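You operate a simulated robot arm through the tools that you are given. There is no shell and no other tool.

The job below is to be done with a simulated robot arm. You get a single attempt, and the scene is never put back.

Task
Bolt the worktop's steel edge strip down: both loose bolts, each with the wrench that fits.
Fine: the wrenches end in their cut-outs, the drawer closed.

It is judged by the outcome, as a careful person would: the job done as asked, and still so three seconds after it is handed in. It fails if anything else is knocked over, pushed out of place, dropped, spilled or broken.

Robot
A 6-joint arm with a three-finger gripper, fixed in place. Base frame: the origin is at the foot of the arm, x ahead of it, y to its left, z up. Units: mm, rad, N and s.
Its first joint turns from -2.897 to 2.897 rad. Payload 4.89 kg.
The tool frame sits at the grasp point between the pads (the TCP): z along the fingers, y along the line on which they close. The tips reach 30 mm beyond it. The gripper opens to 164 mm. The gripper's body begins 125 mm behind the TCP.
Orientation is that of the tool frame in the base frame, as [roll, pitch, yaw] about the fixed x, y, z axes, in that order (R = Rz(yaw) Ry(pitch) Rx(roll)). With the fingers straight down and closing along the base's y, the tool's x points along the base's -x, its y along +y and its z along -z.

Tools
- The arm moves only by the tool jog_arm. Its argument "deltas" is a list that holds one entry, the list of rows, each a list of 6 numbers: the shift along the tool's x, y, z in m, then the turn, a rotation vector about the tool's x, y, z in degrees. In form: [[[x, y, z, rx, ry, rz], ...]]. A call has 1 to 20 rows; each row shifts and turns the commanded pose from where the row before left it, along the tool's axes as they then stand. "claw" is the finger opening in m, from 0 to 0.164, set as the call begins (left out, the last holds). A row lasts 0.2 s, in which the tool goes at most 50 mm and 0.15 rad; a call with a longer step from one row to the next is refused whole, and so is a gripper value outside its range. Where a pose cannot be reached the arm comes as near as it can. A force on the tool above 40 N (or 10 N above the force at the start of the call, whichever is more), or a blocked arm, ends the call early, and 0.2 s more pass. The fingers move at their own pace (about 108 mm/s each) and stop on an object; they squeeze with about 31 N. The grip force told is the motor's: it shows also when the fingers shut on nothing. Time passes only in rows, and 0.2 s behind the last, so rows that do not move let the fingers close. The reply holds the time, the measured pose of the TCP, the force on the tool along the base axes, the opening and the grip force, in the units named above and with some noise, with the torque about the TCP (base axes, N m) and any sound that the robot's microphone picked up.
- Cameras (640 x 400 px; columns grow to the right, rows downward): "scene" is fixed at [399.8, -649.1, 1498.4]; the picture's right is [0.79, -0.62, 0.00], its down [-0.34, -0.43, -0.84] and it looks along [0.52, 0.66, -0.54] (base axes); focal length 337 px, centre (320, 200). "wrist" rides on the gripper at [76, -2, -152] in the tool frame; the picture's right is [0.02, 1.00, 0.00], its down [-0.88, 0.02, -0.47] and it looks along [-0.47, 0.01, 0.88] (tool axes); focal length 247 px, centre (320, 200). There is no depth. A picture from a camera that has moved, and an enlarged one, comes with that camera's place and axes in the base frame and with its lens.
- camera(camera): a new picture of that camera. The clock stands still meanwhile.
- slide_trunk(by): slides the trunk up (or, below 0, down) by that many mm; the arm rides with it, the base frame stays. It gives what a move gives, with no picture.
- close_up(camera, box): a new picture of the part [left, top, right, bottom] of that camera's present view, enlarged. The clock stands still meanwhile.
- close_job(): hands the job in; it is judged then, once.

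Nothing tells you positions but the pictures and the camera data. Unless the task says otherwise, let go and move clear before handing in.

The tools are called after "Call:" by a JSON object that holds its "op" and its "data". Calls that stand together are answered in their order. jog_arm: Moves the arm, as the interface text tells. Its arguments: {"type":"object","properties":{"deltas":{"type":"array","items":{"type":"array","items":{"type":"array","items":{"type":"number"}}}},"claw":{"type":"number"}},"required":["deltas"]} The other tools are called the same way: slide_trunk (by) slides the trunk up or down; camera (camera) takes a picture; close_up (camera, box) takes an enlarged picture of a part of a camera's view; close_job () hands the job in.

At the start:

```text
clock: 0.0
tcp_pos: [588.4, 272.6, 1194.6]
orientation: [-3.141, 0.0, 3.141]
wrist_force: [-0.9, 0.0, 0.5]
torque: [-0.03, 0.01, -0.02]
grip_width: 164.0
grip_force: 0.1
trunk travel left (down, up): [-175.0, 215.0]
```

scene: 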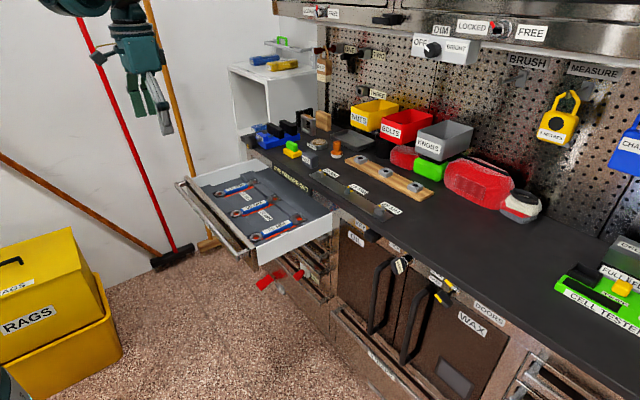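
wrist: 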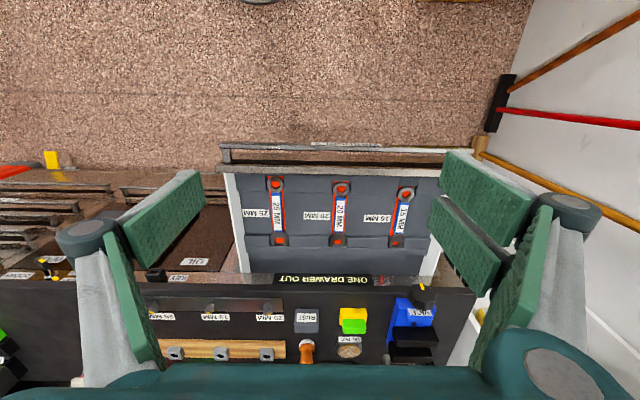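

I see an open drawer with three wrenches in cut-outs, and a worktop with an edge strip carrying labelled bolts. I'll look closer before moving.

Call:
{"op": "close_up", "data": {"camera": "scene", "box": [170, 120, 330, 270]}}

Call:
{"op": "close_up", "data": {"camera": "scene", "box": [290, 120, 450, 230]}}

Call:
{"op": "close_up", "data": {"camera": "wrist", "box": [210, 140, 450, 280]}}

Call:
{"op": "close_up", "data": {"camera": "wrist", "box": [130, 270, 470, 390]}}

```text
2.67 times, centred on (250, 195) of scene
camera zoom: at [399.8, -649.1, 1498.4], right [0.79, -0.62, 0.0], down [-0.34, -0.43, -0.84], along [0.52, 0.66, -0.54], focal length 899 px, centre (507, 213)
```

zoom: 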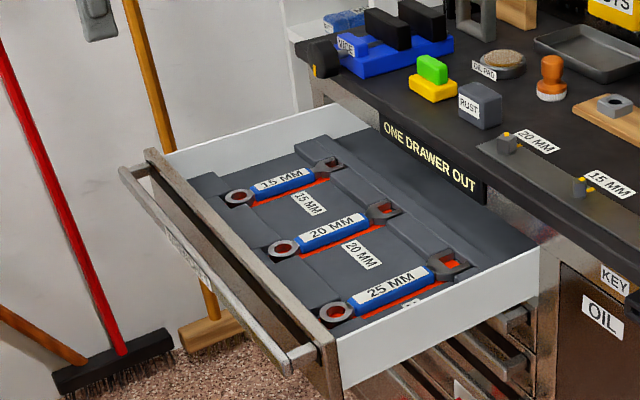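

```text
3.64 times, centred on (370, 175) of scene
camera zoom: at [399.8, -649.1, 1498.4], right [0.79, -0.62, 0.0], down [-0.34, -0.43, -0.84], along [0.52, 0.66, -0.54], focal length 1226 px, centre (138, 291)
```

zoom: 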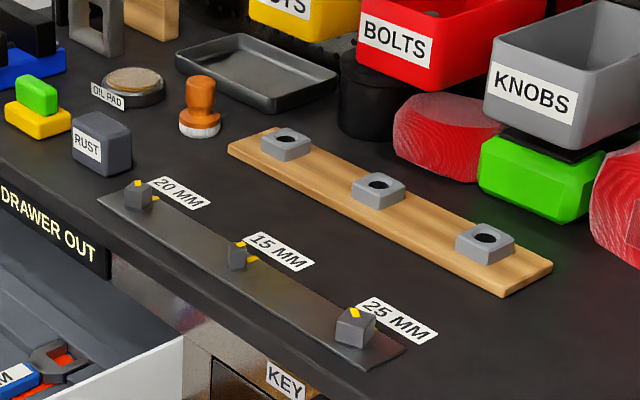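

```text
2.67 times, centred on (330, 210) of wrist
camera zoom: at [511.8, 270.4, 1346.6], right [-0.02, 1.0, 0.0], down [0.88, 0.02, 0.47], along [0.47, 0.01, -0.88], focal length 659 px, centre (293, 173)
```

zoom: 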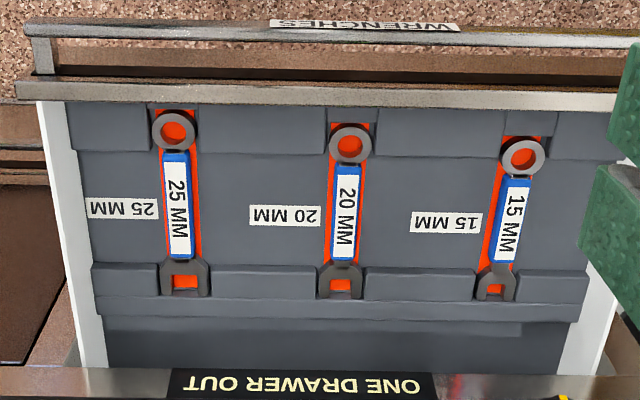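

```text
1.88 times, centred on (300, 330) of wrist
camera zoom: at [511.8, 270.4, 1346.6], right [-0.02, 1.0, 0.0], down [0.88, 0.02, 0.47], along [0.47, 0.01, -0.88], focal length 465 px, centre (358, -45)
```

zoom: 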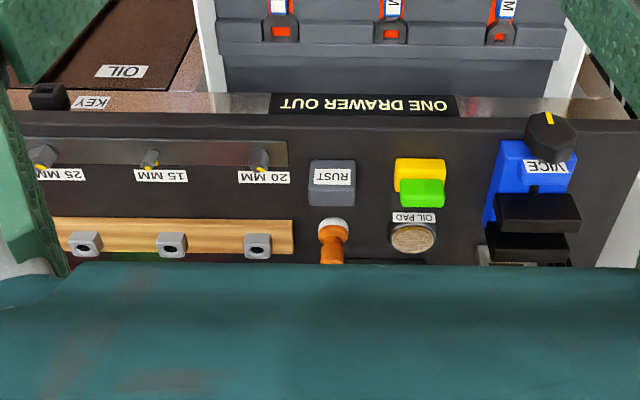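

The strip has three labelled bolts (20, 15, 25 mm), and I have not yet made out which two are loose. I'll move the wrist camera over the strip to check their marks and heights.

Call:
{"op": "jog_arm", "data": {"deltas": [[[-0.0265, -0.03225, 0, 0, 0, 0], [-0.0265, -0.03225, 0, 0, 0, 0], [-0.0265, -0.03225, 0, 0, 0, 0], [-0.0265, -0.03225, 0, 0, 0, 0], [-0.0265, -0.03225, 0, 0, 0, 0], [-0.0265, -0.03225, 0, 0, 0, 0], [-0.0265, -0.03225, 0, 0, 0, 0], [-0.0265, -0.03225, 0, 0, 0, 0], [0, 0, 0, 0, 0, 0]]]}}

Call:
{"op": "camera", "data": {"camera": "wrist"}}

Call:
{"op": "camera", "data": {"camera": "scene"}}

```text
clock: 2.0
tcp_pos: [801.4, 14.8, 1193.8]
orientation: [-3.141, 0.001, -3.14]
wrist_force: [1.6, -0.7, -0.6]
torque: [0.06, 0.11, 0.01]
grip_width: 163.8
grip_force: 0.1
trunk travel left (down, up): [-175.0, 215.0]
```

```text
taken
camera wrist: at [724.5, 12.9, 1346.3], right [-0.02, 1.0, 0.0], down [0.88, 0.02, 0.47], along [0.47, 0.01, -0.88], focal length 247 px, centre (320, 200)
```

wrist: 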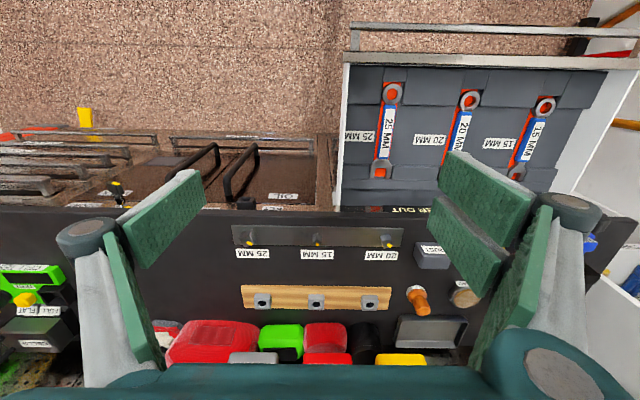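

```text
taken
```

scene: 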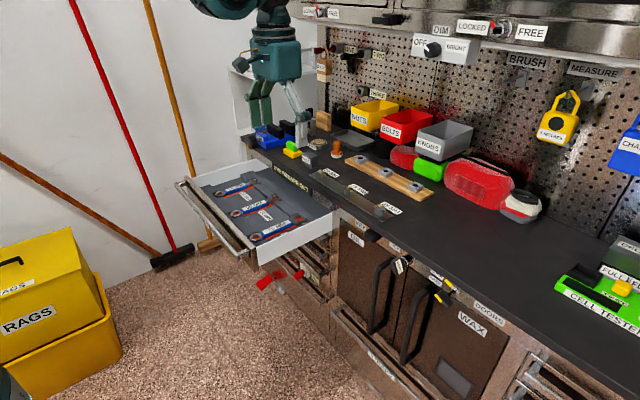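

Call:
{"op": "close_up", "data": {"camera": "wrist", "box": [225, 220, 415, 320]}}

Call:
{"op": "close_up", "data": {"camera": "wrist", "box": [355, 225, 415, 265]}}

Call:
{"op": "close_up", "data": {"camera": "wrist", "box": [285, 225, 345, 265]}}

Call:
{"op": "close_up", "data": {"camera": "wrist", "box": [225, 225, 285, 265]}}

Call:
{"op": "close_up", "data": {"camera": "scene", "box": [310, 160, 400, 220]}}

```text
3.37 times, centred on (320, 270) of wrist
camera zoom: at [724.5, 12.9, 1346.3], right [-0.02, 1.0, 0.0], down [0.88, 0.02, 0.47], along [0.47, 0.01, -0.88], focal length 832 px, centre (320, -36)
```

zoom: 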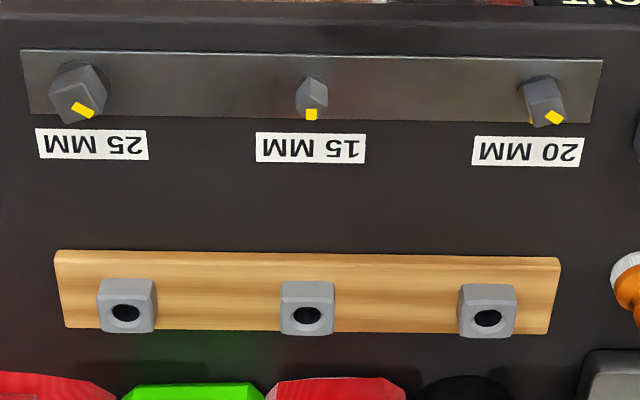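

```text
10.00 times, centred on (385, 245) of wrist
camera zoom: at [724.5, 12.9, 1346.3], right [-0.02, 1.0, 0.0], down [0.88, 0.02, 0.47], along [0.47, 0.01, -0.88], focal length 2470 px, centre (-330, -250)
```

zoom: 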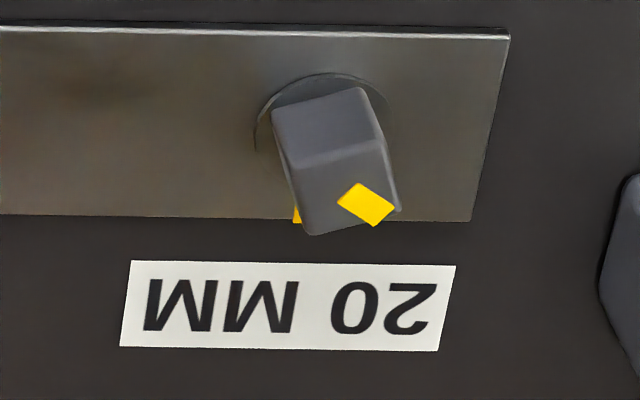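

```text
10.00 times, centred on (315, 245) of wrist
camera zoom: at [724.5, 12.9, 1346.3], right [-0.02, 1.0, 0.0], down [0.88, 0.02, 0.47], along [0.47, 0.01, -0.88], focal length 2470 px, centre (370, -250)
```

zoom: 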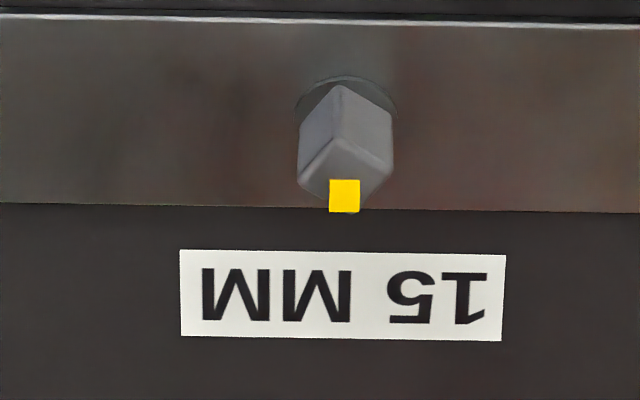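

```text
10.00 times, centred on (255, 245) of wrist
camera zoom: at [724.5, 12.9, 1346.3], right [-0.02, 1.0, 0.0], down [0.88, 0.02, 0.47], along [0.47, 0.01, -0.88], focal length 2470 px, centre (970, -250)
```

zoom: 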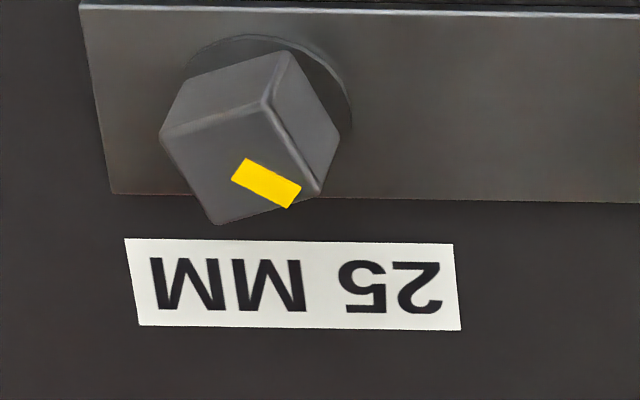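

```text
6.67 times, centred on (355, 190) of scene
camera zoom: at [399.8, -649.1, 1498.4], right [0.79, -0.62, 0.0], down [-0.34, -0.43, -0.84], along [0.52, 0.66, -0.54], focal length 2248 px, centre (87, 267)
```

zoom: 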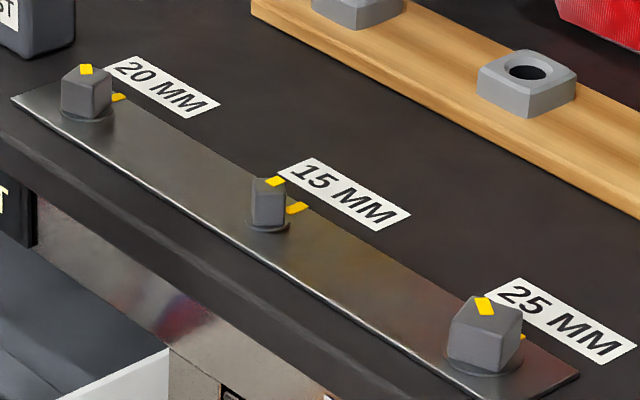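

Marks: the 15 mm bolt's head mark lines up with its strip mark (tight); the 20 and 25 mm heads are turned about 50° counter-clockwise of theirs, so those two are loose. Next I go above the drawer to inspect the wrenches.

Call:
{"op": "jog_arm", "data": {"deltas": [[[-0.0032, 0.0351, 0.016, 0, 0, 0], [-0.0032, 0.0351, 0.016, 0, 0, 0], [-0.0032, 0.0351, 0.016, 0, 0, 0], [-0.0032, 0.0351, 0.016, 0, 0, 0], [-0.0032, 0.0351, 0.016, 0, 0, 0], [-0.0032, 0.0351, 0.016, 0, 0, 0], [-0.0032, 0.0351, 0.016, 0, 0, 0], [-0.0032, 0.0351, 0.016, 0, 0, 0], [-0.0032, 0.0351, 0.016, 0, 0, 0], [0, 0, 0, 0, 0, 0]]]}}

Call:
{"op": "camera", "data": {"camera": "wrist"}}

Call:
{"op": "close_up", "data": {"camera": "wrist", "box": [200, 80, 440, 230]}}

Call:
{"op": "close_up", "data": {"camera": "scene", "box": [180, 160, 340, 270]}}

```text
clock: 4.2
tcp_pos: [829.1, 332.5, 1050.0]
orientation: [-3.141, -0.001, 3.141]
wrist_force: [0.1, 0.9, -0.2]
torque: [-0.08, 0.07, 0.01]
grip_width: 164.1
grip_force: 0.0
trunk travel left (down, up): [-175.0, 215.0]
```

```text
taken
camera wrist: at [752.7, 329.5, 1202.2], right [-0.02, 1.0, 0.0], down [0.88, 0.02, 0.47], along [0.47, 0.01, -0.88], focal length 247 px, centre (320, 200)
```

wrist: 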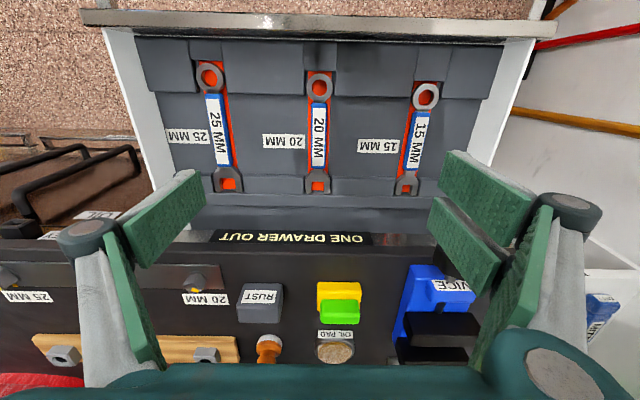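

```text
2.67 times, centred on (320, 155) of wrist
camera zoom: at [752.7, 329.5, 1202.2], right [-0.02, 1.0, 0.0], down [0.88, 0.02, 0.47], along [0.47, 0.01, -0.88], focal length 659 px, centre (320, 320)
```

zoom: 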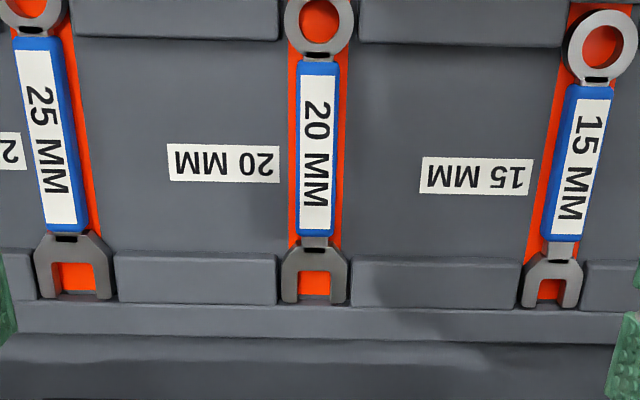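

```text
3.64 times, centred on (260, 215) of scene
camera zoom: at [399.8, -649.1, 1498.4], right [0.79, -0.62, 0.0], down [-0.34, -0.43, -0.84], along [0.52, 0.66, -0.54], focal length 1226 px, centre (538, 146)
```

zoom: 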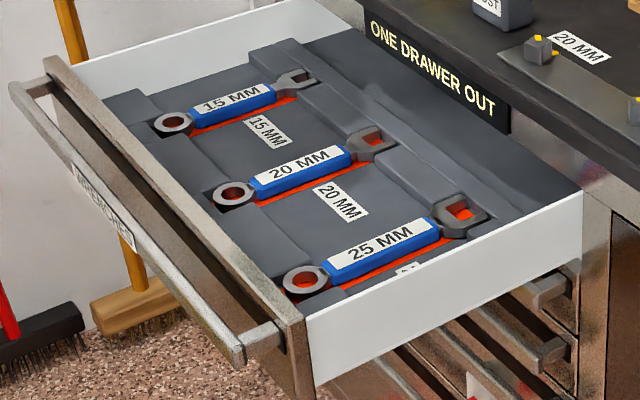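

The wrenches lie along x with handles at about z 786 (20 mm handle centre near x 855, y 329), and the worktop surface is at about z 928, its front edge near x 972. I'll take a closer view of each loose bolt head to measure its angle.

Call:
{"op": "jog_arm", "data": {"deltas": [[[-0.0142, -0.036, -0.002, 0, 0, 0], [-0.0142, -0.036, -0.002, 0, 0, 0], [-0.0142, -0.036, -0.002, 0, 0, 0], [-0.0142, -0.036, -0.002, 0, 0, 0], [-0.0142, -0.036, -0.002, 0, 0, 0], [0, 0, 0, 0, 0, 0]]]}}

Call:
{"op": "camera", "data": {"camera": "wrist"}}

Call:
{"op": "close_up", "data": {"camera": "wrist", "box": [295, 225, 345, 256]}}

```text
clock: 5.6
tcp_pos: [900.6, 150.0, 1060.5]
orientation: [-3.141, 0.0, 3.14]
wrist_force: [-0.3, -0.6, -0.1]
torque: [0.06, 0.03, -0.01]
grip_width: 164.2
grip_force: 0.1
trunk travel left (down, up): [-175.0, 215.0]
```

```text
taken
camera wrist: at [823.8, 148.5, 1212.4], right [-0.02, 1.0, 0.0], down [0.88, 0.02, 0.47], along [0.47, 0.01, -0.88], focal length 247 px, centre (320, 200)
```

wrist: 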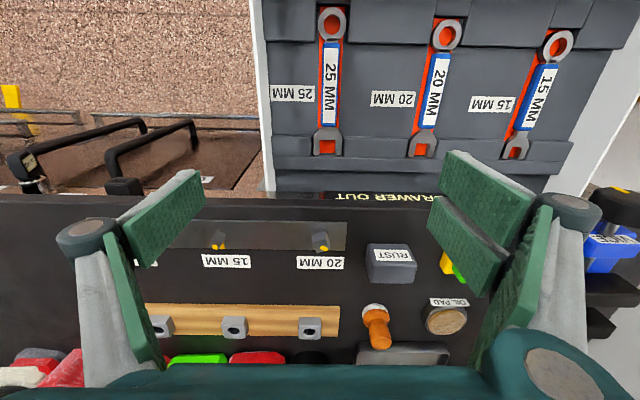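

```text
12.80 times, centred on (320, 240) of wrist
camera zoom: at [823.8, 148.5, 1212.4], right [-0.02, 1.0, 0.0], down [0.88, 0.02, 0.47], along [0.47, 0.01, -0.88], focal length 3161 px, centre (320, -318)
```

zoom: 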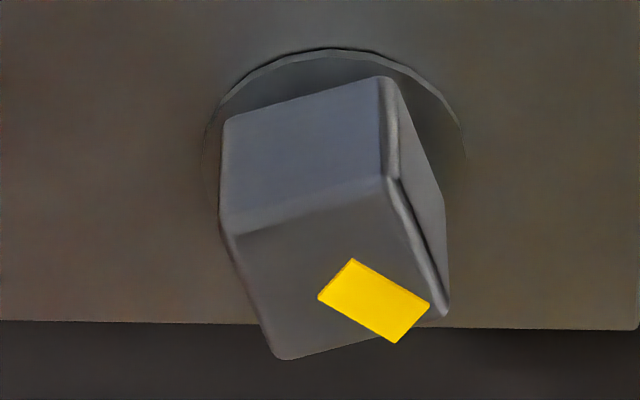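

The 20 mm head is centred near (1032, 153.5), its flats turned about +21° from x and its mark at about +55°, so it needs roughly 55° clockwise. Now the same look at the 25 mm bolt.

Call:
{"op": "jog_arm", "data": {"deltas": [[[0, -0.0458, 0, 0, 0, 0], [0, -0.0458, 0, 0, 0, 0], [0, -0.0458, 0, 0, 0, 0], [0, -0.0458, 0, 0, 0, 0], [0, -0.0458, 0, 0, 0, 0], [0, -0.0458, 0, 0, 0, 0], [0, 0, 0, 0, 0, 0]]]}}

Call:
{"op": "camera", "data": {"camera": "wrist"}}

Call:
{"op": "close_up", "data": {"camera": "wrist", "box": [295, 225, 345, 256]}}

```text
clock: 7.2
tcp_pos: [898.7, -122.7, 1060.3]
orientation: [-3.141, 0.0, -3.141]
wrist_force: [0.7, -0.7, -0.3]
torque: [0.06, -0.01, 0.02]
grip_width: 164.1
grip_force: 0.0
trunk travel left (down, up): [-175.0, 215.0]
```

```text
taken
camera wrist: at [822.6, -126.2, 1212.3], right [-0.02, 1.0, 0.0], down [0.88, 0.02, 0.47], along [0.47, 0.01, -0.88], focal length 247 px, centre (320, 200)
```

wrist: 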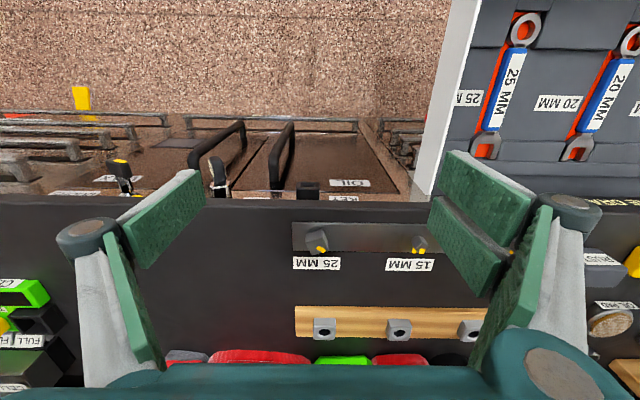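

```text
12.80 times, centred on (320, 240) of wrist
camera zoom: at [822.6, -126.2, 1212.3], right [-0.02, 1.0, 0.0], down [0.88, 0.02, 0.47], along [0.47, 0.01, -0.88], focal length 3161 px, centre (320, -318)
```

zoom: 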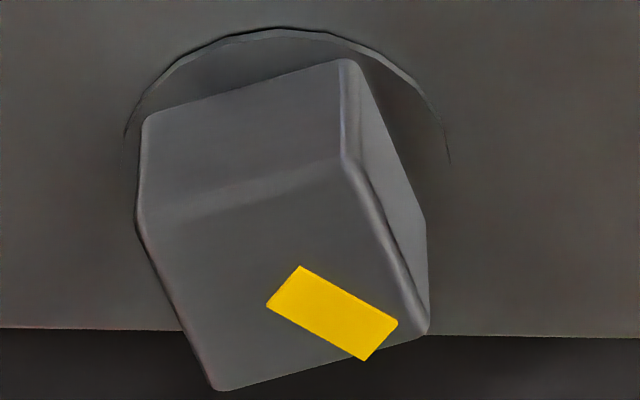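

The 25 mm head is centred near (1032, -126.5) with the same angles, so it also needs about 55° clockwise. Now I go over the 20 mm wrench handle with the claw partly open.

Call:
{"op": "jog_arm", "data": {"deltas": [[[0.00587, 0.04517, 0, 0, 0, 0], [0.00587, 0.04517, 0, 0, 0, 0], [0.00587, 0.04517, 0, 0, 0, 0], [0.00587, 0.04517, 0, 0, 0, 0], [0.00587, 0.04517, 0, 0, 0, 0], [0.00587, 0.04517, 0, 0, 0, 0], [0.00587, 0.04517, 0, 0, 0, 0], [0.00587, 0.04517, 0, 0, 0, 0], [0.00587, 0.04517, 0, 0, 0, 0], [0.00587, 0.04517, 0, 0, 0, 0], [0, 0, 0.036, 0, 0, 0], [0, 0, 0.036, 0, 0, 0], [0, 0, 0.036, 0, 0, 0], [0, 0, 0.036, 0, 0, 0], [0, 0, 0.036, 0, 0, 0], [0, 0, 0, 0, 0, 0]]], "claw": 0.08}}

Call:
{"op": "camera", "data": {"camera": "wrist"}}

Call:
{"op": "camera", "data": {"camera": "scene"}}

```text
clock: 10.6
tcp_pos: [841.5, 328.7, 879.8]
orientation: [-3.142, -0.001, -3.141]
wrist_force: [0.4, 0.5, -0.1]
torque: [0.0, 0.01, 0.01]
grip_width: 80.0
grip_force: 0.0
trunk travel left (down, up): [-175.0, 215.0]
```

```text
taken
camera wrist: at [764.5, 326.5, 1031.9], right [-0.02, 1.0, 0.0], down [0.88, 0.02, 0.47], along [0.47, 0.01, -0.88], focal length 247 px, centre (320, 200)
```

wrist: 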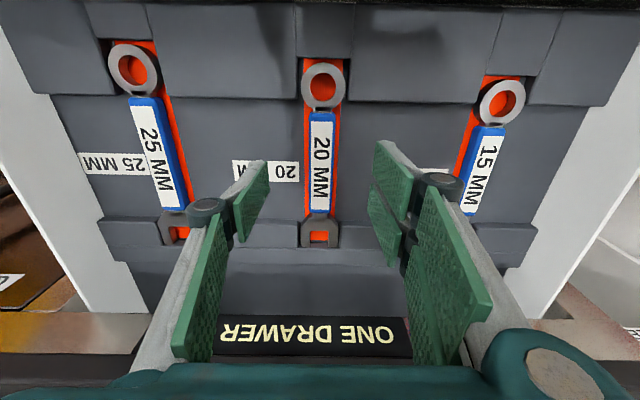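

```text
taken
```

scene: 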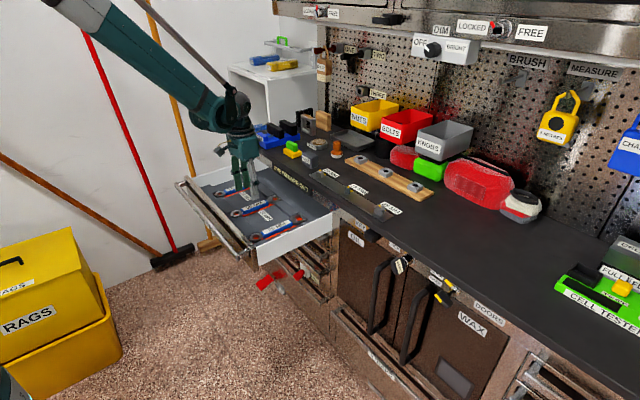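

Call:
{"op": "close_up", "data": {"camera": "wrist", "box": [240, 50, 400, 260]}}

Call:
{"op": "close_up", "data": {"camera": "wrist", "box": [280, 100, 360, 150]}}

Call:
{"op": "close_up", "data": {"camera": "scene", "box": [215, 180, 315, 245]}}

```text
1.90 times, centred on (320, 155) of wrist
camera zoom: at [764.5, 326.5, 1031.9], right [-0.02, 1.0, 0.0], down [0.88, 0.02, 0.47], along [0.47, 0.01, -0.88], focal length 470 px, centre (320, 286)
```

zoom: 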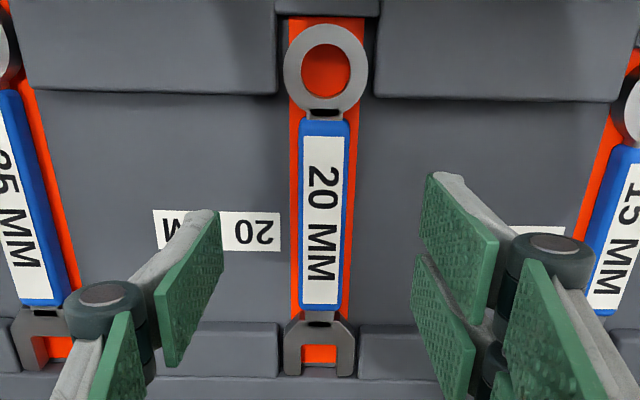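

```text
8.00 times, centred on (320, 125) of wrist
camera zoom: at [764.5, 326.5, 1031.9], right [-0.02, 1.0, 0.0], down [0.88, 0.02, 0.47], along [0.47, 0.01, -0.88], focal length 1976 px, centre (320, 800)
```

zoom: 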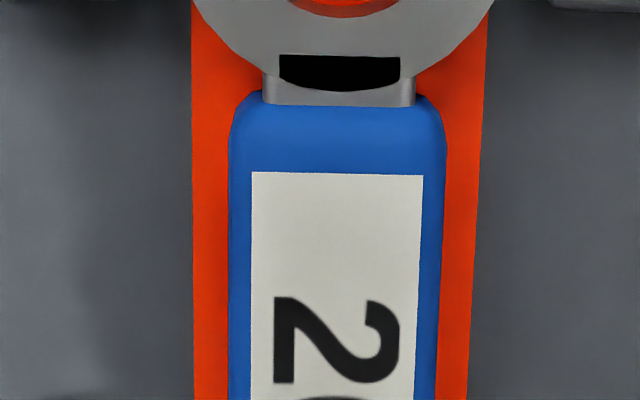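

```text
6.15 times, centred on (265, 212) of scene
camera zoom: at [399.8, -649.1, 1498.4], right [0.79, -0.62, 0.0], down [-0.34, -0.43, -0.84], along [0.52, 0.66, -0.54], focal length 2075 px, centre (658, 123)
```

zoom: 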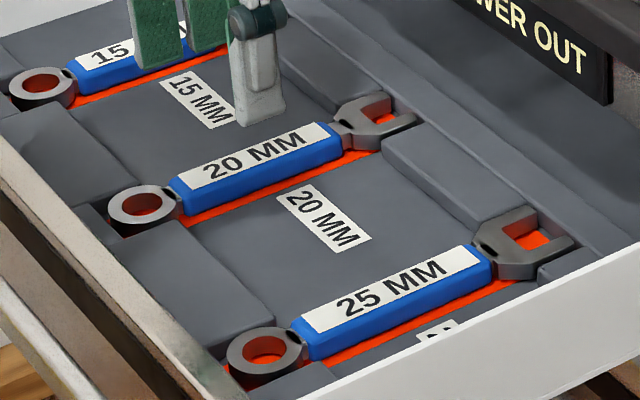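

The 20 mm handle runs along x at y ≈ 329.5 and sits proud of the tray floor, with room for the fingers on either side. I descend around it in stages, watching the force.

Call:
{"op": "jog_arm", "data": {"deltas": [[[0.0055, 0.001, 0.018, 0, 0, 0], [0, 0, 0.018, 0, 0, 0], [0, 0, 0.018, 0, 0, 0], [0, 0, 0.018, 0, 0, 0], [0, 0, 0, 0, 0, 0]]], "claw": 0.07}}

Call:
{"op": "close_up", "data": {"camera": "scene", "box": [215, 180, 315, 245]}}

Call:
{"op": "camera", "data": {"camera": "wrist"}}

```text
clock: 11.8
tcp_pos: [835.2, 329.0, 808.7]
orientation: [-3.141, 0.001, -3.14]
wrist_force: [0.3, 0.1, -0.9]
torque: [0.03, 0.02, 0.02]
grip_width: 70.0
grip_force: 0.2
trunk travel left (down, up): [-175.0, 215.0]
```

```text
6.15 times, centred on (265, 212) of scene
camera zoom: at [399.8, -649.1, 1498.4], right [0.79, -0.62, 0.0], down [-0.34, -0.43, -0.84], along [0.52, 0.66, -0.54], focal length 2075 px, centre (658, 123)
```

zoom: 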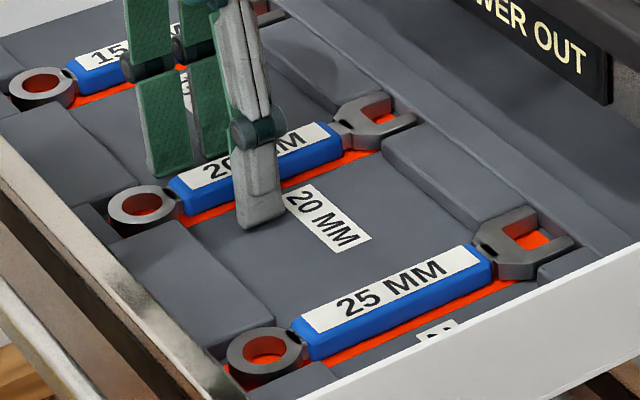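

```text
taken
camera wrist: at [759.3, 327.0, 959.8], right [-0.02, 1.0, 0.0], down [0.88, 0.02, 0.47], along [0.47, 0.01, -0.88], focal length 247 px, centre (320, 200)
```

wrist: 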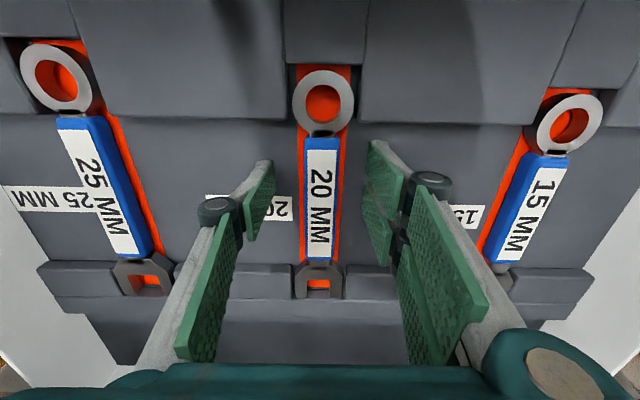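

The fingers straddle the 20 mm handle cleanly with no contact. I lower a little further in small steps.

Call:
{"op": "jog_arm", "data": {"deltas": [[[0, 0.0005, 0.003, 0, 0, 0], [0, 0, 0, 0, 0, 0], [0, 0, 0.003, 0, 0, 0], [0, 0, 0, 0, 0, 0]]]}}

Call:
{"op": "close_up", "data": {"camera": "scene", "box": [225, 195, 285, 230]}}

```text
clock: 12.8
tcp_pos: [835.1, 330.0, 805.3]
orientation: [3.141, 0.0, 3.14]
wrist_force: [-0.8, 3.6, 43.3]
torque: [0.61, 0.45, -0.2]
grip_width: 72.2
grip_force: 11.7
trunk travel left (down, up): [-175.0, 215.0]
```

```text
10.67 times, centred on (255, 212) of scene
camera zoom: at [399.8, -649.1, 1498.4], right [0.79, -0.62, 0.0], down [-0.34, -0.43, -0.84], along [0.52, 0.66, -0.54], focal length 3596 px, centre (1013, 67)
```

zoom: 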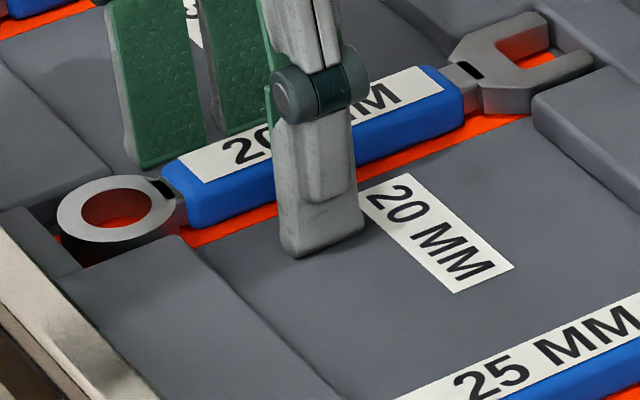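

The fingertips touched the tray floor at TCP z ≈ 805. I back up about 3 mm and close on the handle.

Call:
{"op": "jog_arm", "data": {"deltas": [[[0, 0, -0.003, 0, 0, 0], [0, 0, -0.001, 0, 0, 0], [0, 0, 0, 0, 0, 0]]]}}

Call:
{"op": "jog_arm", "data": {"deltas": [[[0, 0, 0, 0, 0, 0], [0, 0, 0, 0, 0, 0], [0, 0, 0, 0, 0, 0], [0, 0, 0, 0, 0, 0]]], "claw": 0.0}}

Call:
{"op": "close_up", "data": {"camera": "scene", "box": [225, 190, 305, 240]}}

Call:
{"op": "camera", "data": {"camera": "wrist"}}

```text
clock: 13.6
tcp_pos: [834.0, 329.6, 806.5]
orientation: [3.141, -0.001, -3.14]
wrist_force: [-0.3, 0.1, 0.9]
torque: [-0.01, -0.01, 0.03]
grip_width: 70.3
grip_force: 0.1
trunk travel left (down, up): [-175.0, 215.0]
```

```text
clock: 14.6
tcp_pos: [835.3, 329.4, 806.5]
orientation: [3.141, 0.0, 3.141]
wrist_force: [1.0, 19.5, 0.4]
torque: [0.48, -0.08, -1.13]
grip_width: 32.5
grip_force: 31.3
trunk travel left (down, up): [-175.0, 215.0]
```

```text
8.00 times, centred on (265, 215) of scene
camera zoom: at [399.8, -649.1, 1498.4], right [0.79, -0.62, 0.0], down [-0.34, -0.43, -0.84], along [0.52, 0.66, -0.54], focal length 2697 px, centre (760, 80)
```

zoom: 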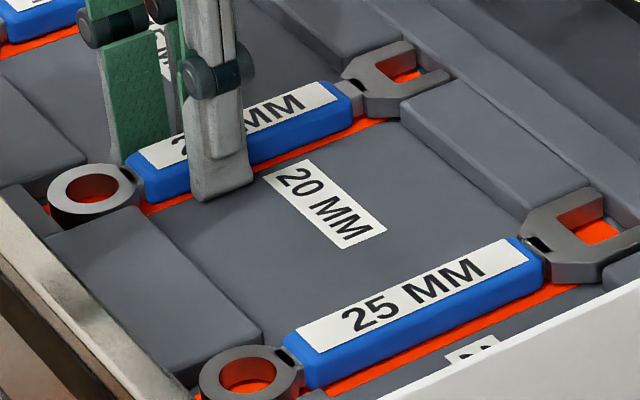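

```text
taken
camera wrist: at [758.9, 328.2, 958.3], right [-0.02, 1.0, 0.0], down [0.88, 0.02, 0.47], along [0.47, 0.01, -0.88], focal length 247 px, centre (320, 200)
```

wrist: 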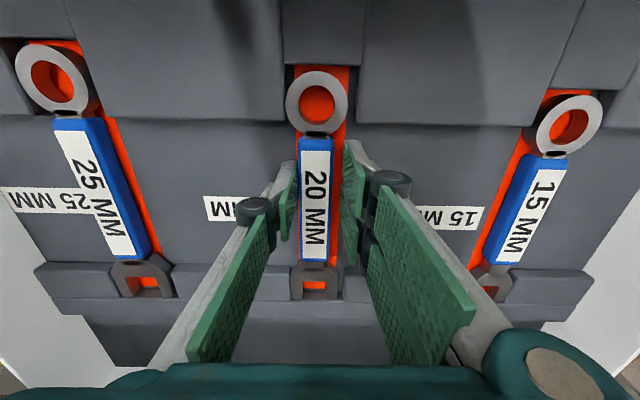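

Call:
{"op": "close_up", "data": {"camera": "wrist", "box": [260, 120, 380, 300]}}

Call:
{"op": "close_up", "data": {"camera": "scene", "box": [232, 195, 264, 220]}}

```text
2.22 times, centred on (320, 210) of wrist
camera zoom: at [758.9, 328.2, 958.3], right [-0.02, 1.0, 0.0], down [0.88, 0.02, 0.47], along [0.47, 0.01, -0.88], focal length 549 px, centre (320, 178)
```

zoom: 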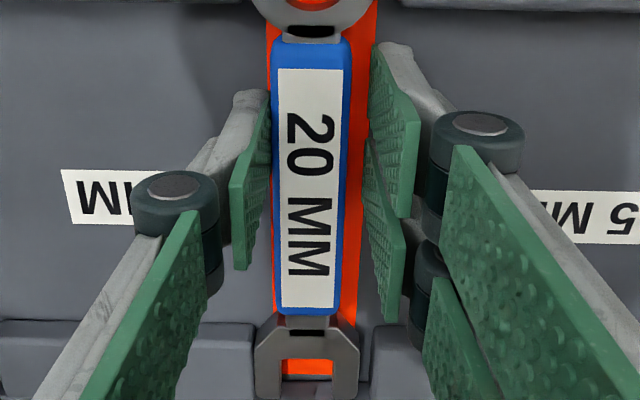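

```text
16.00 times, centred on (248, 208) of scene
camera zoom: at [399.8, -649.1, 1498.4], right [0.79, -0.62, 0.0], down [-0.34, -0.43, -0.84], along [0.52, 0.66, -0.54], focal length 5394 px, centre (1472, 80)
```

zoom: 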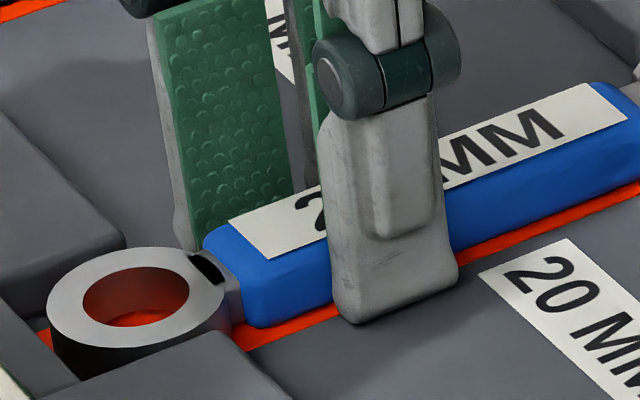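

The grip holds at 31 N, and the side force and torque suggest the wrench's ring end is pressing on its cut-out wall. I'll lift slightly to see whether it comes up freely.

Call:
{"op": "jog_arm", "data": {"deltas": [[[0, 0, -0.003, 0, 0, 0], [0, 0, -0.004, 0, 0, 0], [0, 0, 0, 0, 0, 0], [0, 0, 0, 0, 0, 0]]]}}

Call:
{"op": "close_up", "data": {"camera": "scene", "box": [225, 190, 305, 240]}}

Call:
{"op": "close_up", "data": {"camera": "wrist", "box": [260, 60, 380, 300]}}

```text
clock: 15.6
tcp_pos: [835.4, 330.4, 812.1]
orientation: [3.141, 0.001, -3.141]
wrist_force: [1.3, 29.6, -16.7]
torque: [1.01, -0.37, -1.21]
grip_width: 32.8
grip_force: 30.7
trunk travel left (down, up): [-175.0, 215.0]
```

```text
8.00 times, centred on (265, 215) of scene
camera zoom: at [399.8, -649.1, 1498.4], right [0.79, -0.62, 0.0], down [-0.34, -0.43, -0.84], along [0.52, 0.66, -0.54], focal length 2697 px, centre (760, 80)
```

zoom: 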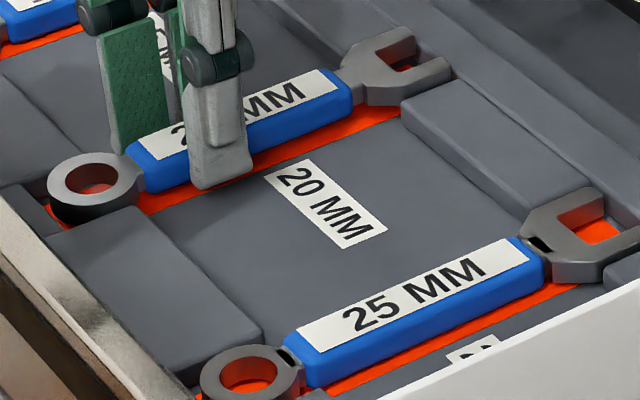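

```text
1.67 times, centred on (320, 180) of wrist
camera zoom: at [759.6, 328.3, 964.7], right [-0.02, 1.0, 0.0], down [0.88, 0.02, 0.47], along [0.47, 0.01, -0.88], focal length 412 px, centre (320, 233)
```

zoom: 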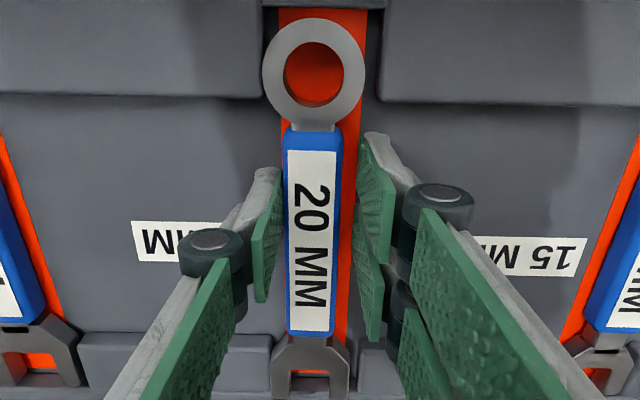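

The jaw end is rising, but the ring end rubs on the -y wall of its cut-out. I nudge +y to relieve it before lifting more.

Call:
{"op": "jog_arm", "data": {"deltas": [[[0, 0.001, 0, 0, 0, 0], [0, 0.001, 0, 0, 0, 0], [0, 0.001, 0, 0, 0, 0], [0, 0, 0, 0, 0, 0]]]}}

Call:
{"op": "close_up", "data": {"camera": "wrist", "box": [260, 60, 380, 300]}}

```text
clock: 16.6
tcp_pos: [836.2, 331.3, 812.6]
orientation: [-3.14, 0.0, 3.141]
wrist_force: [-0.4, 0.4, -2.4]
torque: [0.01, 0.04, 0.03]
grip_width: 32.7
grip_force: 31.1
trunk travel left (down, up): [-175.0, 215.0]
```

```text
1.67 times, centred on (320, 180) of wrist
camera zoom: at [759.4, 329.4, 965.9], right [-0.02, 1.0, 0.0], down [0.88, 0.02, 0.47], along [0.47, 0.01, -0.88], focal length 412 px, centre (320, 233)
```

zoom: 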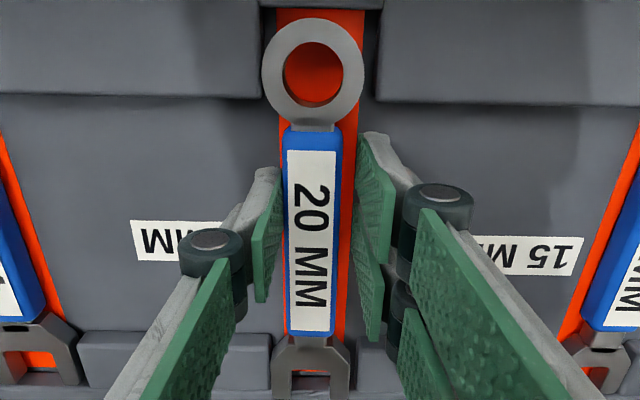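

Contact force is gone and the wrench's weight (about 2.4 N) is on the gripper. I lift it while backing off slightly from the worktop edge.

Call:
{"op": "jog_arm", "data": {"deltas": [[[0, 0, -0.01, 0, 0, 0], [0, 0, -0.02, 0, 0, 0], [0.005, 0, -0.03, 0, 0, 0], [0.01, 0, -0.03, 0, 0, 0], [0.015, 0, -0.03, 0, 0, 0], [0, 0, -0.03, 0, 0, 0], [0, 0, -0.03, 0, 0, 0], [0, 0, 0, 0, 0, 0]]]}}

Call:
{"op": "camera", "data": {"camera": "scene"}}

Call:
{"op": "camera", "data": {"camera": "wrist"}}

Call:
{"op": "close_up", "data": {"camera": "scene", "box": [205, 140, 305, 205]}}

```text
clock: 18.4
tcp_pos: [805.9, 332.8, 994.3]
orientation: [-3.14, 0.0, -3.141]
wrist_force: [-0.1, -0.3, -2.2]
torque: [0.0, 0.03, 0.0]
grip_width: 32.3
grip_force: 30.8
trunk travel left (down, up): [-175.0, 215.0]
```

```text
taken
```

scene: 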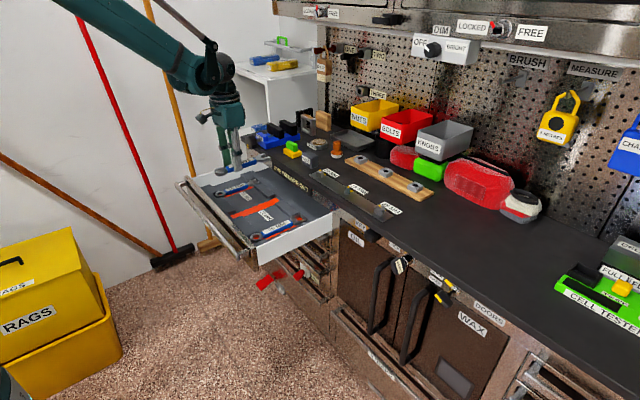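

```text
taken
camera wrist: at [729.6, 330.8, 1145.5], right [-0.02, 1.0, 0.0], down [0.88, 0.02, 0.47], along [0.47, 0.01, -0.88], focal length 247 px, centre (320, 200)
```

wrist: 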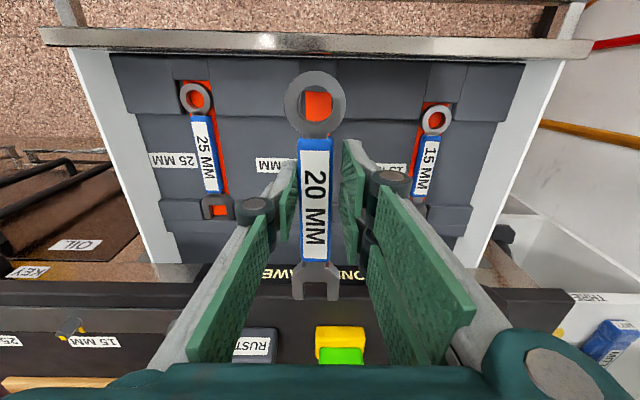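

```text
6.15 times, centred on (255, 172) of scene
camera zoom: at [399.8, -649.1, 1498.4], right [0.79, -0.62, 0.0], down [-0.34, -0.43, -0.84], along [0.52, 0.66, -0.54], focal length 2075 px, centre (720, 369)
```

zoom: 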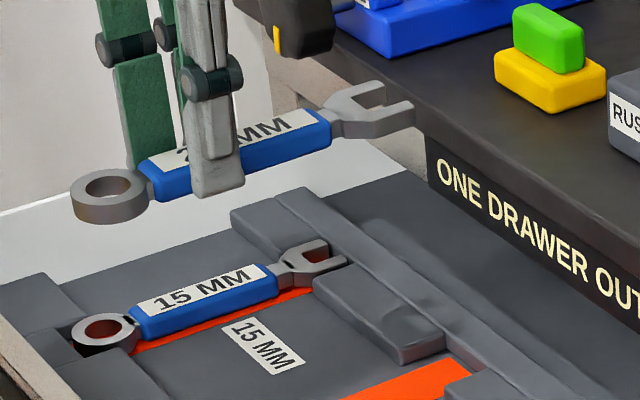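

The wrench is held level and its jaw is clearly visible in the wrist view. I'll measure the jaw's place in the tool frame from a close-up before going to the 20 mm bolt.

Call:
{"op": "close_up", "data": {"camera": "wrist", "box": [280, 255, 360, 305]}}

Call:
{"op": "close_up", "data": {"camera": "wrist", "box": [240, 60, 400, 160]}}

Call:
{"op": "close_up", "data": {"camera": "scene", "box": [210, 145, 280, 185]}}

```text
8.00 times, centred on (320, 280) of wrist
camera zoom: at [729.6, 330.8, 1145.5], right [-0.02, 1.0, 0.0], down [0.88, 0.02, 0.47], along [0.47, 0.01, -0.88], focal length 1976 px, centre (320, -440)
```

zoom: 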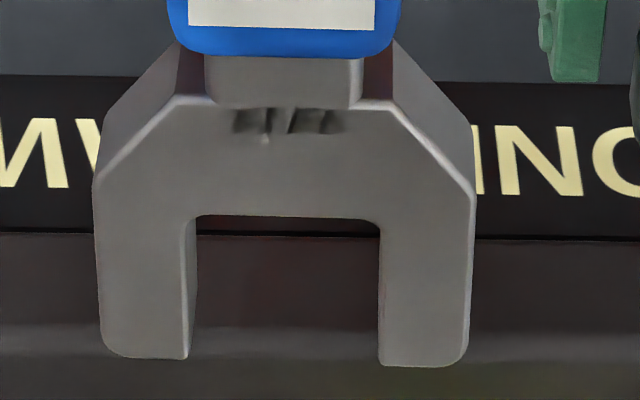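

```text
4.00 times, centred on (320, 110) of wrist
camera zoom: at [729.6, 330.8, 1145.5], right [-0.02, 1.0, 0.0], down [0.88, 0.02, 0.47], along [0.47, 0.01, -0.88], focal length 988 px, centre (320, 560)
```

zoom: 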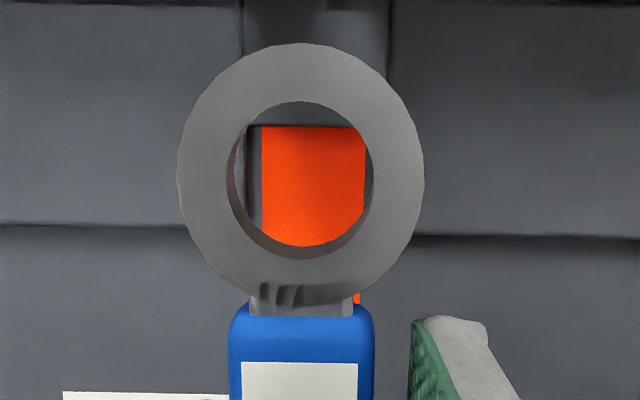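

```text
9.14 times, centred on (245, 165) of scene
camera zoom: at [399.8, -649.1, 1498.4], right [0.79, -0.62, 0.0], down [-0.34, -0.43, -0.84], along [0.52, 0.66, -0.54], focal length 3082 px, centre (1006, 520)
```

zoom: 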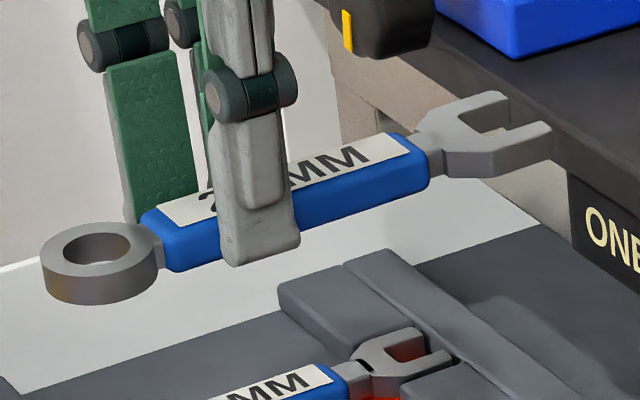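

I take the jaw throat to lie about 101–125 mm ahead of the TCP and 3–4 mm to tool -y, with the wrench's underside about level with the fingertips. I move near the 20 mm bolt and turn the wrench to +21° to match the flats.

Call:
{"op": "jog_arm", "data": {"deltas": [[[-0.00667, -0.03867, 0, 0, 0, 0], [-0.00667, -0.03867, 0, 0, 0, 0], [-0.00667, -0.03867, 0, 0, 0, 0], [-0.00667, -0.03867, 0, 0, 0, 0], [-0.00667, -0.03867, 0, 0, 0, 0], [-0.00667, -0.03867, 0, 0, 0, 0], [0, 0, 0, 0, 0, -7], [0, 0, 0, 0, 0, -7], [0, 0, 0, 0, 0, -7], [0, 0, 0, 0, 0, 0]]]}}

Call:
{"op": "camera", "data": {"camera": "wrist"}}

Call:
{"op": "camera", "data": {"camera": "scene"}}

```text
clock: 20.6
tcp_pos: [845.6, 100.5, 993.1]
orientation: [-3.14, 0.0, -2.777]
wrist_force: [0.1, 0.2, -1.4]
torque: [-0.02, 0.03, -0.01]
grip_width: 32.1
grip_force: 30.6
trunk travel left (down, up): [-175.0, 215.0]
```

```text
taken
camera wrist: at [774.8, 70.7, 1145.4], right [-0.38, 0.93, 0.0], down [0.82, 0.33, 0.47], along [0.44, 0.18, -0.88], focal length 247 px, centre (320, 200)
```

wrist: 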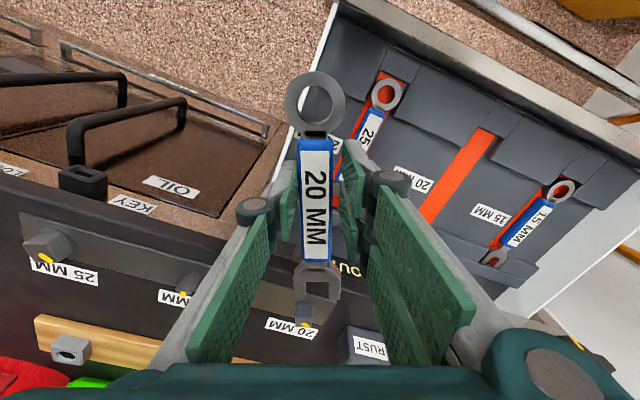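

```text
taken
```

scene: 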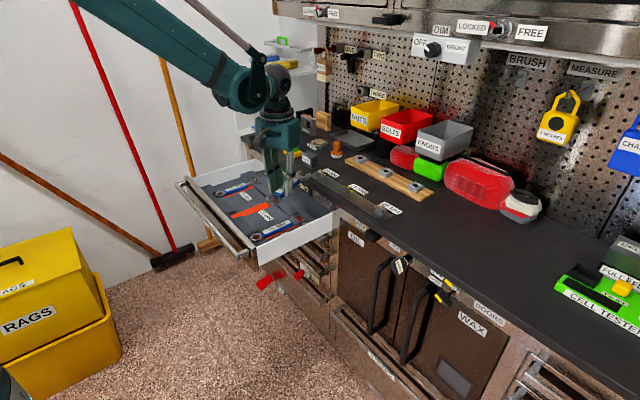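

Call:
{"op": "close_up", "data": {"camera": "wrist", "box": [270, 250, 366, 340]}}

Call:
{"op": "close_up", "data": {"camera": "scene", "box": [270, 140, 370, 205]}}

```text
4.44 times, centred on (318, 295) of wrist
camera zoom: at [774.8, 70.7, 1145.4], right [-0.38, 0.93, 0.0], down [0.82, 0.33, 0.47], along [0.44, 0.18, -0.88], focal length 1098 px, centre (329, -222)
```

zoom: 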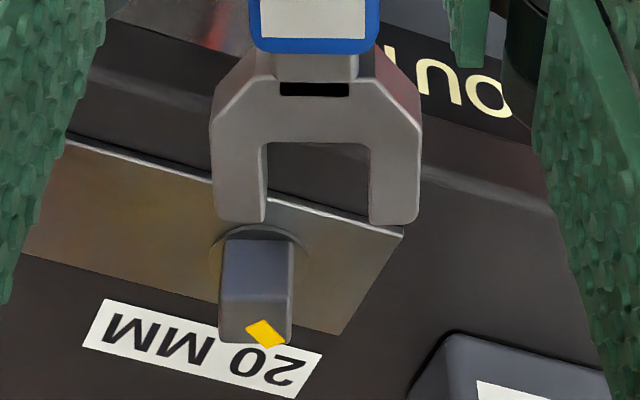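

```text
6.15 times, centred on (320, 172) of scene
camera zoom: at [399.8, -649.1, 1498.4], right [0.79, -0.62, 0.0], down [-0.34, -0.43, -0.84], along [0.52, 0.66, -0.54], focal length 2075 px, centre (320, 369)
```

zoom: 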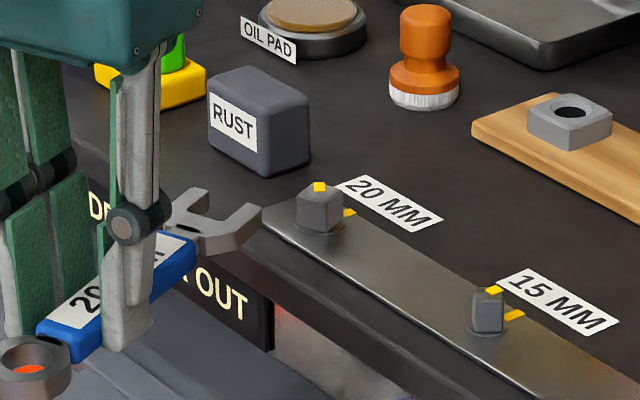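

Call:
{"op": "close_up", "data": {"camera": "wrist", "box": [286, 255, 350, 303]}}

Call:
{"op": "close_up", "data": {"camera": "wrist", "box": [276, 60, 356, 140]}}

Call:
{"op": "close_up", "data": {"camera": "wrist", "box": [286, 290, 334, 332]}}

```text
8.33 times, centred on (318, 279) of wrist
camera zoom: at [774.8, 70.7, 1145.4], right [-0.38, 0.93, 0.0], down [0.82, 0.33, 0.47], along [0.44, 0.18, -0.88], focal length 2058 px, centre (337, -458)
```

zoom: 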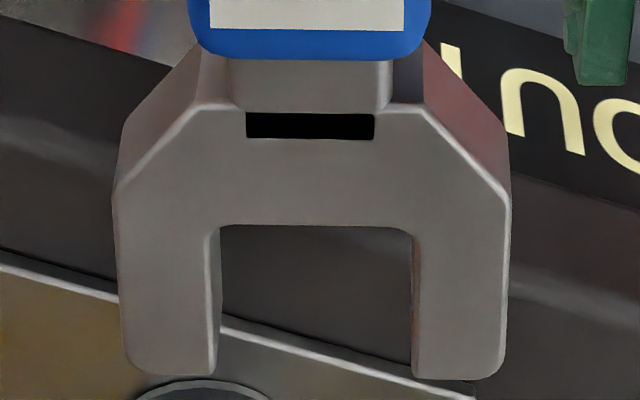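

```text
5.00 times, centred on (316, 100) of wrist
camera zoom: at [774.8, 70.7, 1145.4], right [-0.38, 0.93, 0.0], down [0.82, 0.33, 0.47], along [0.44, 0.18, -0.88], focal length 1235 px, centre (340, 700)
```

zoom: 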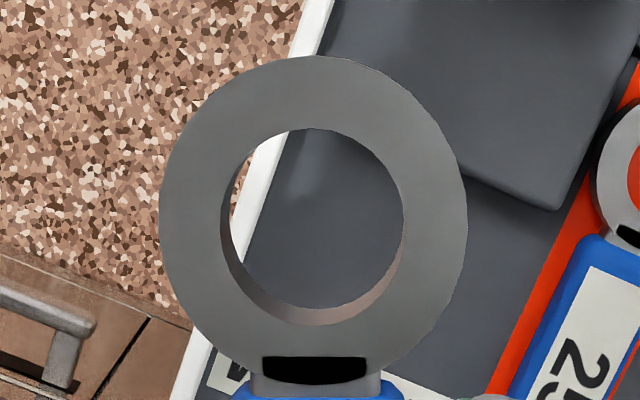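

```text
9.52 times, centred on (310, 311) of wrist
camera zoom: at [774.8, 70.7, 1145.4], right [-0.38, 0.93, 0.0], down [0.82, 0.33, 0.47], along [0.44, 0.18, -0.88], focal length 2352 px, centre (415, -857)
```

zoom: 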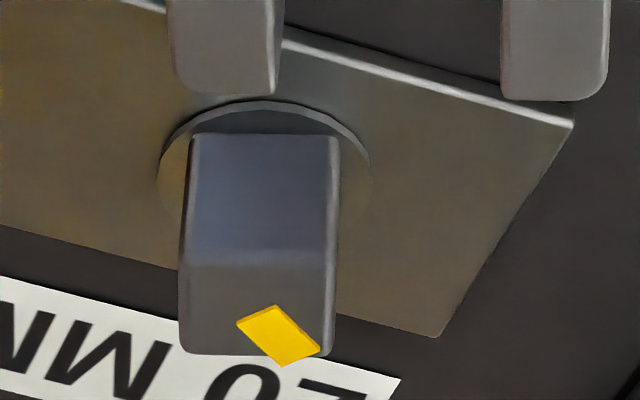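

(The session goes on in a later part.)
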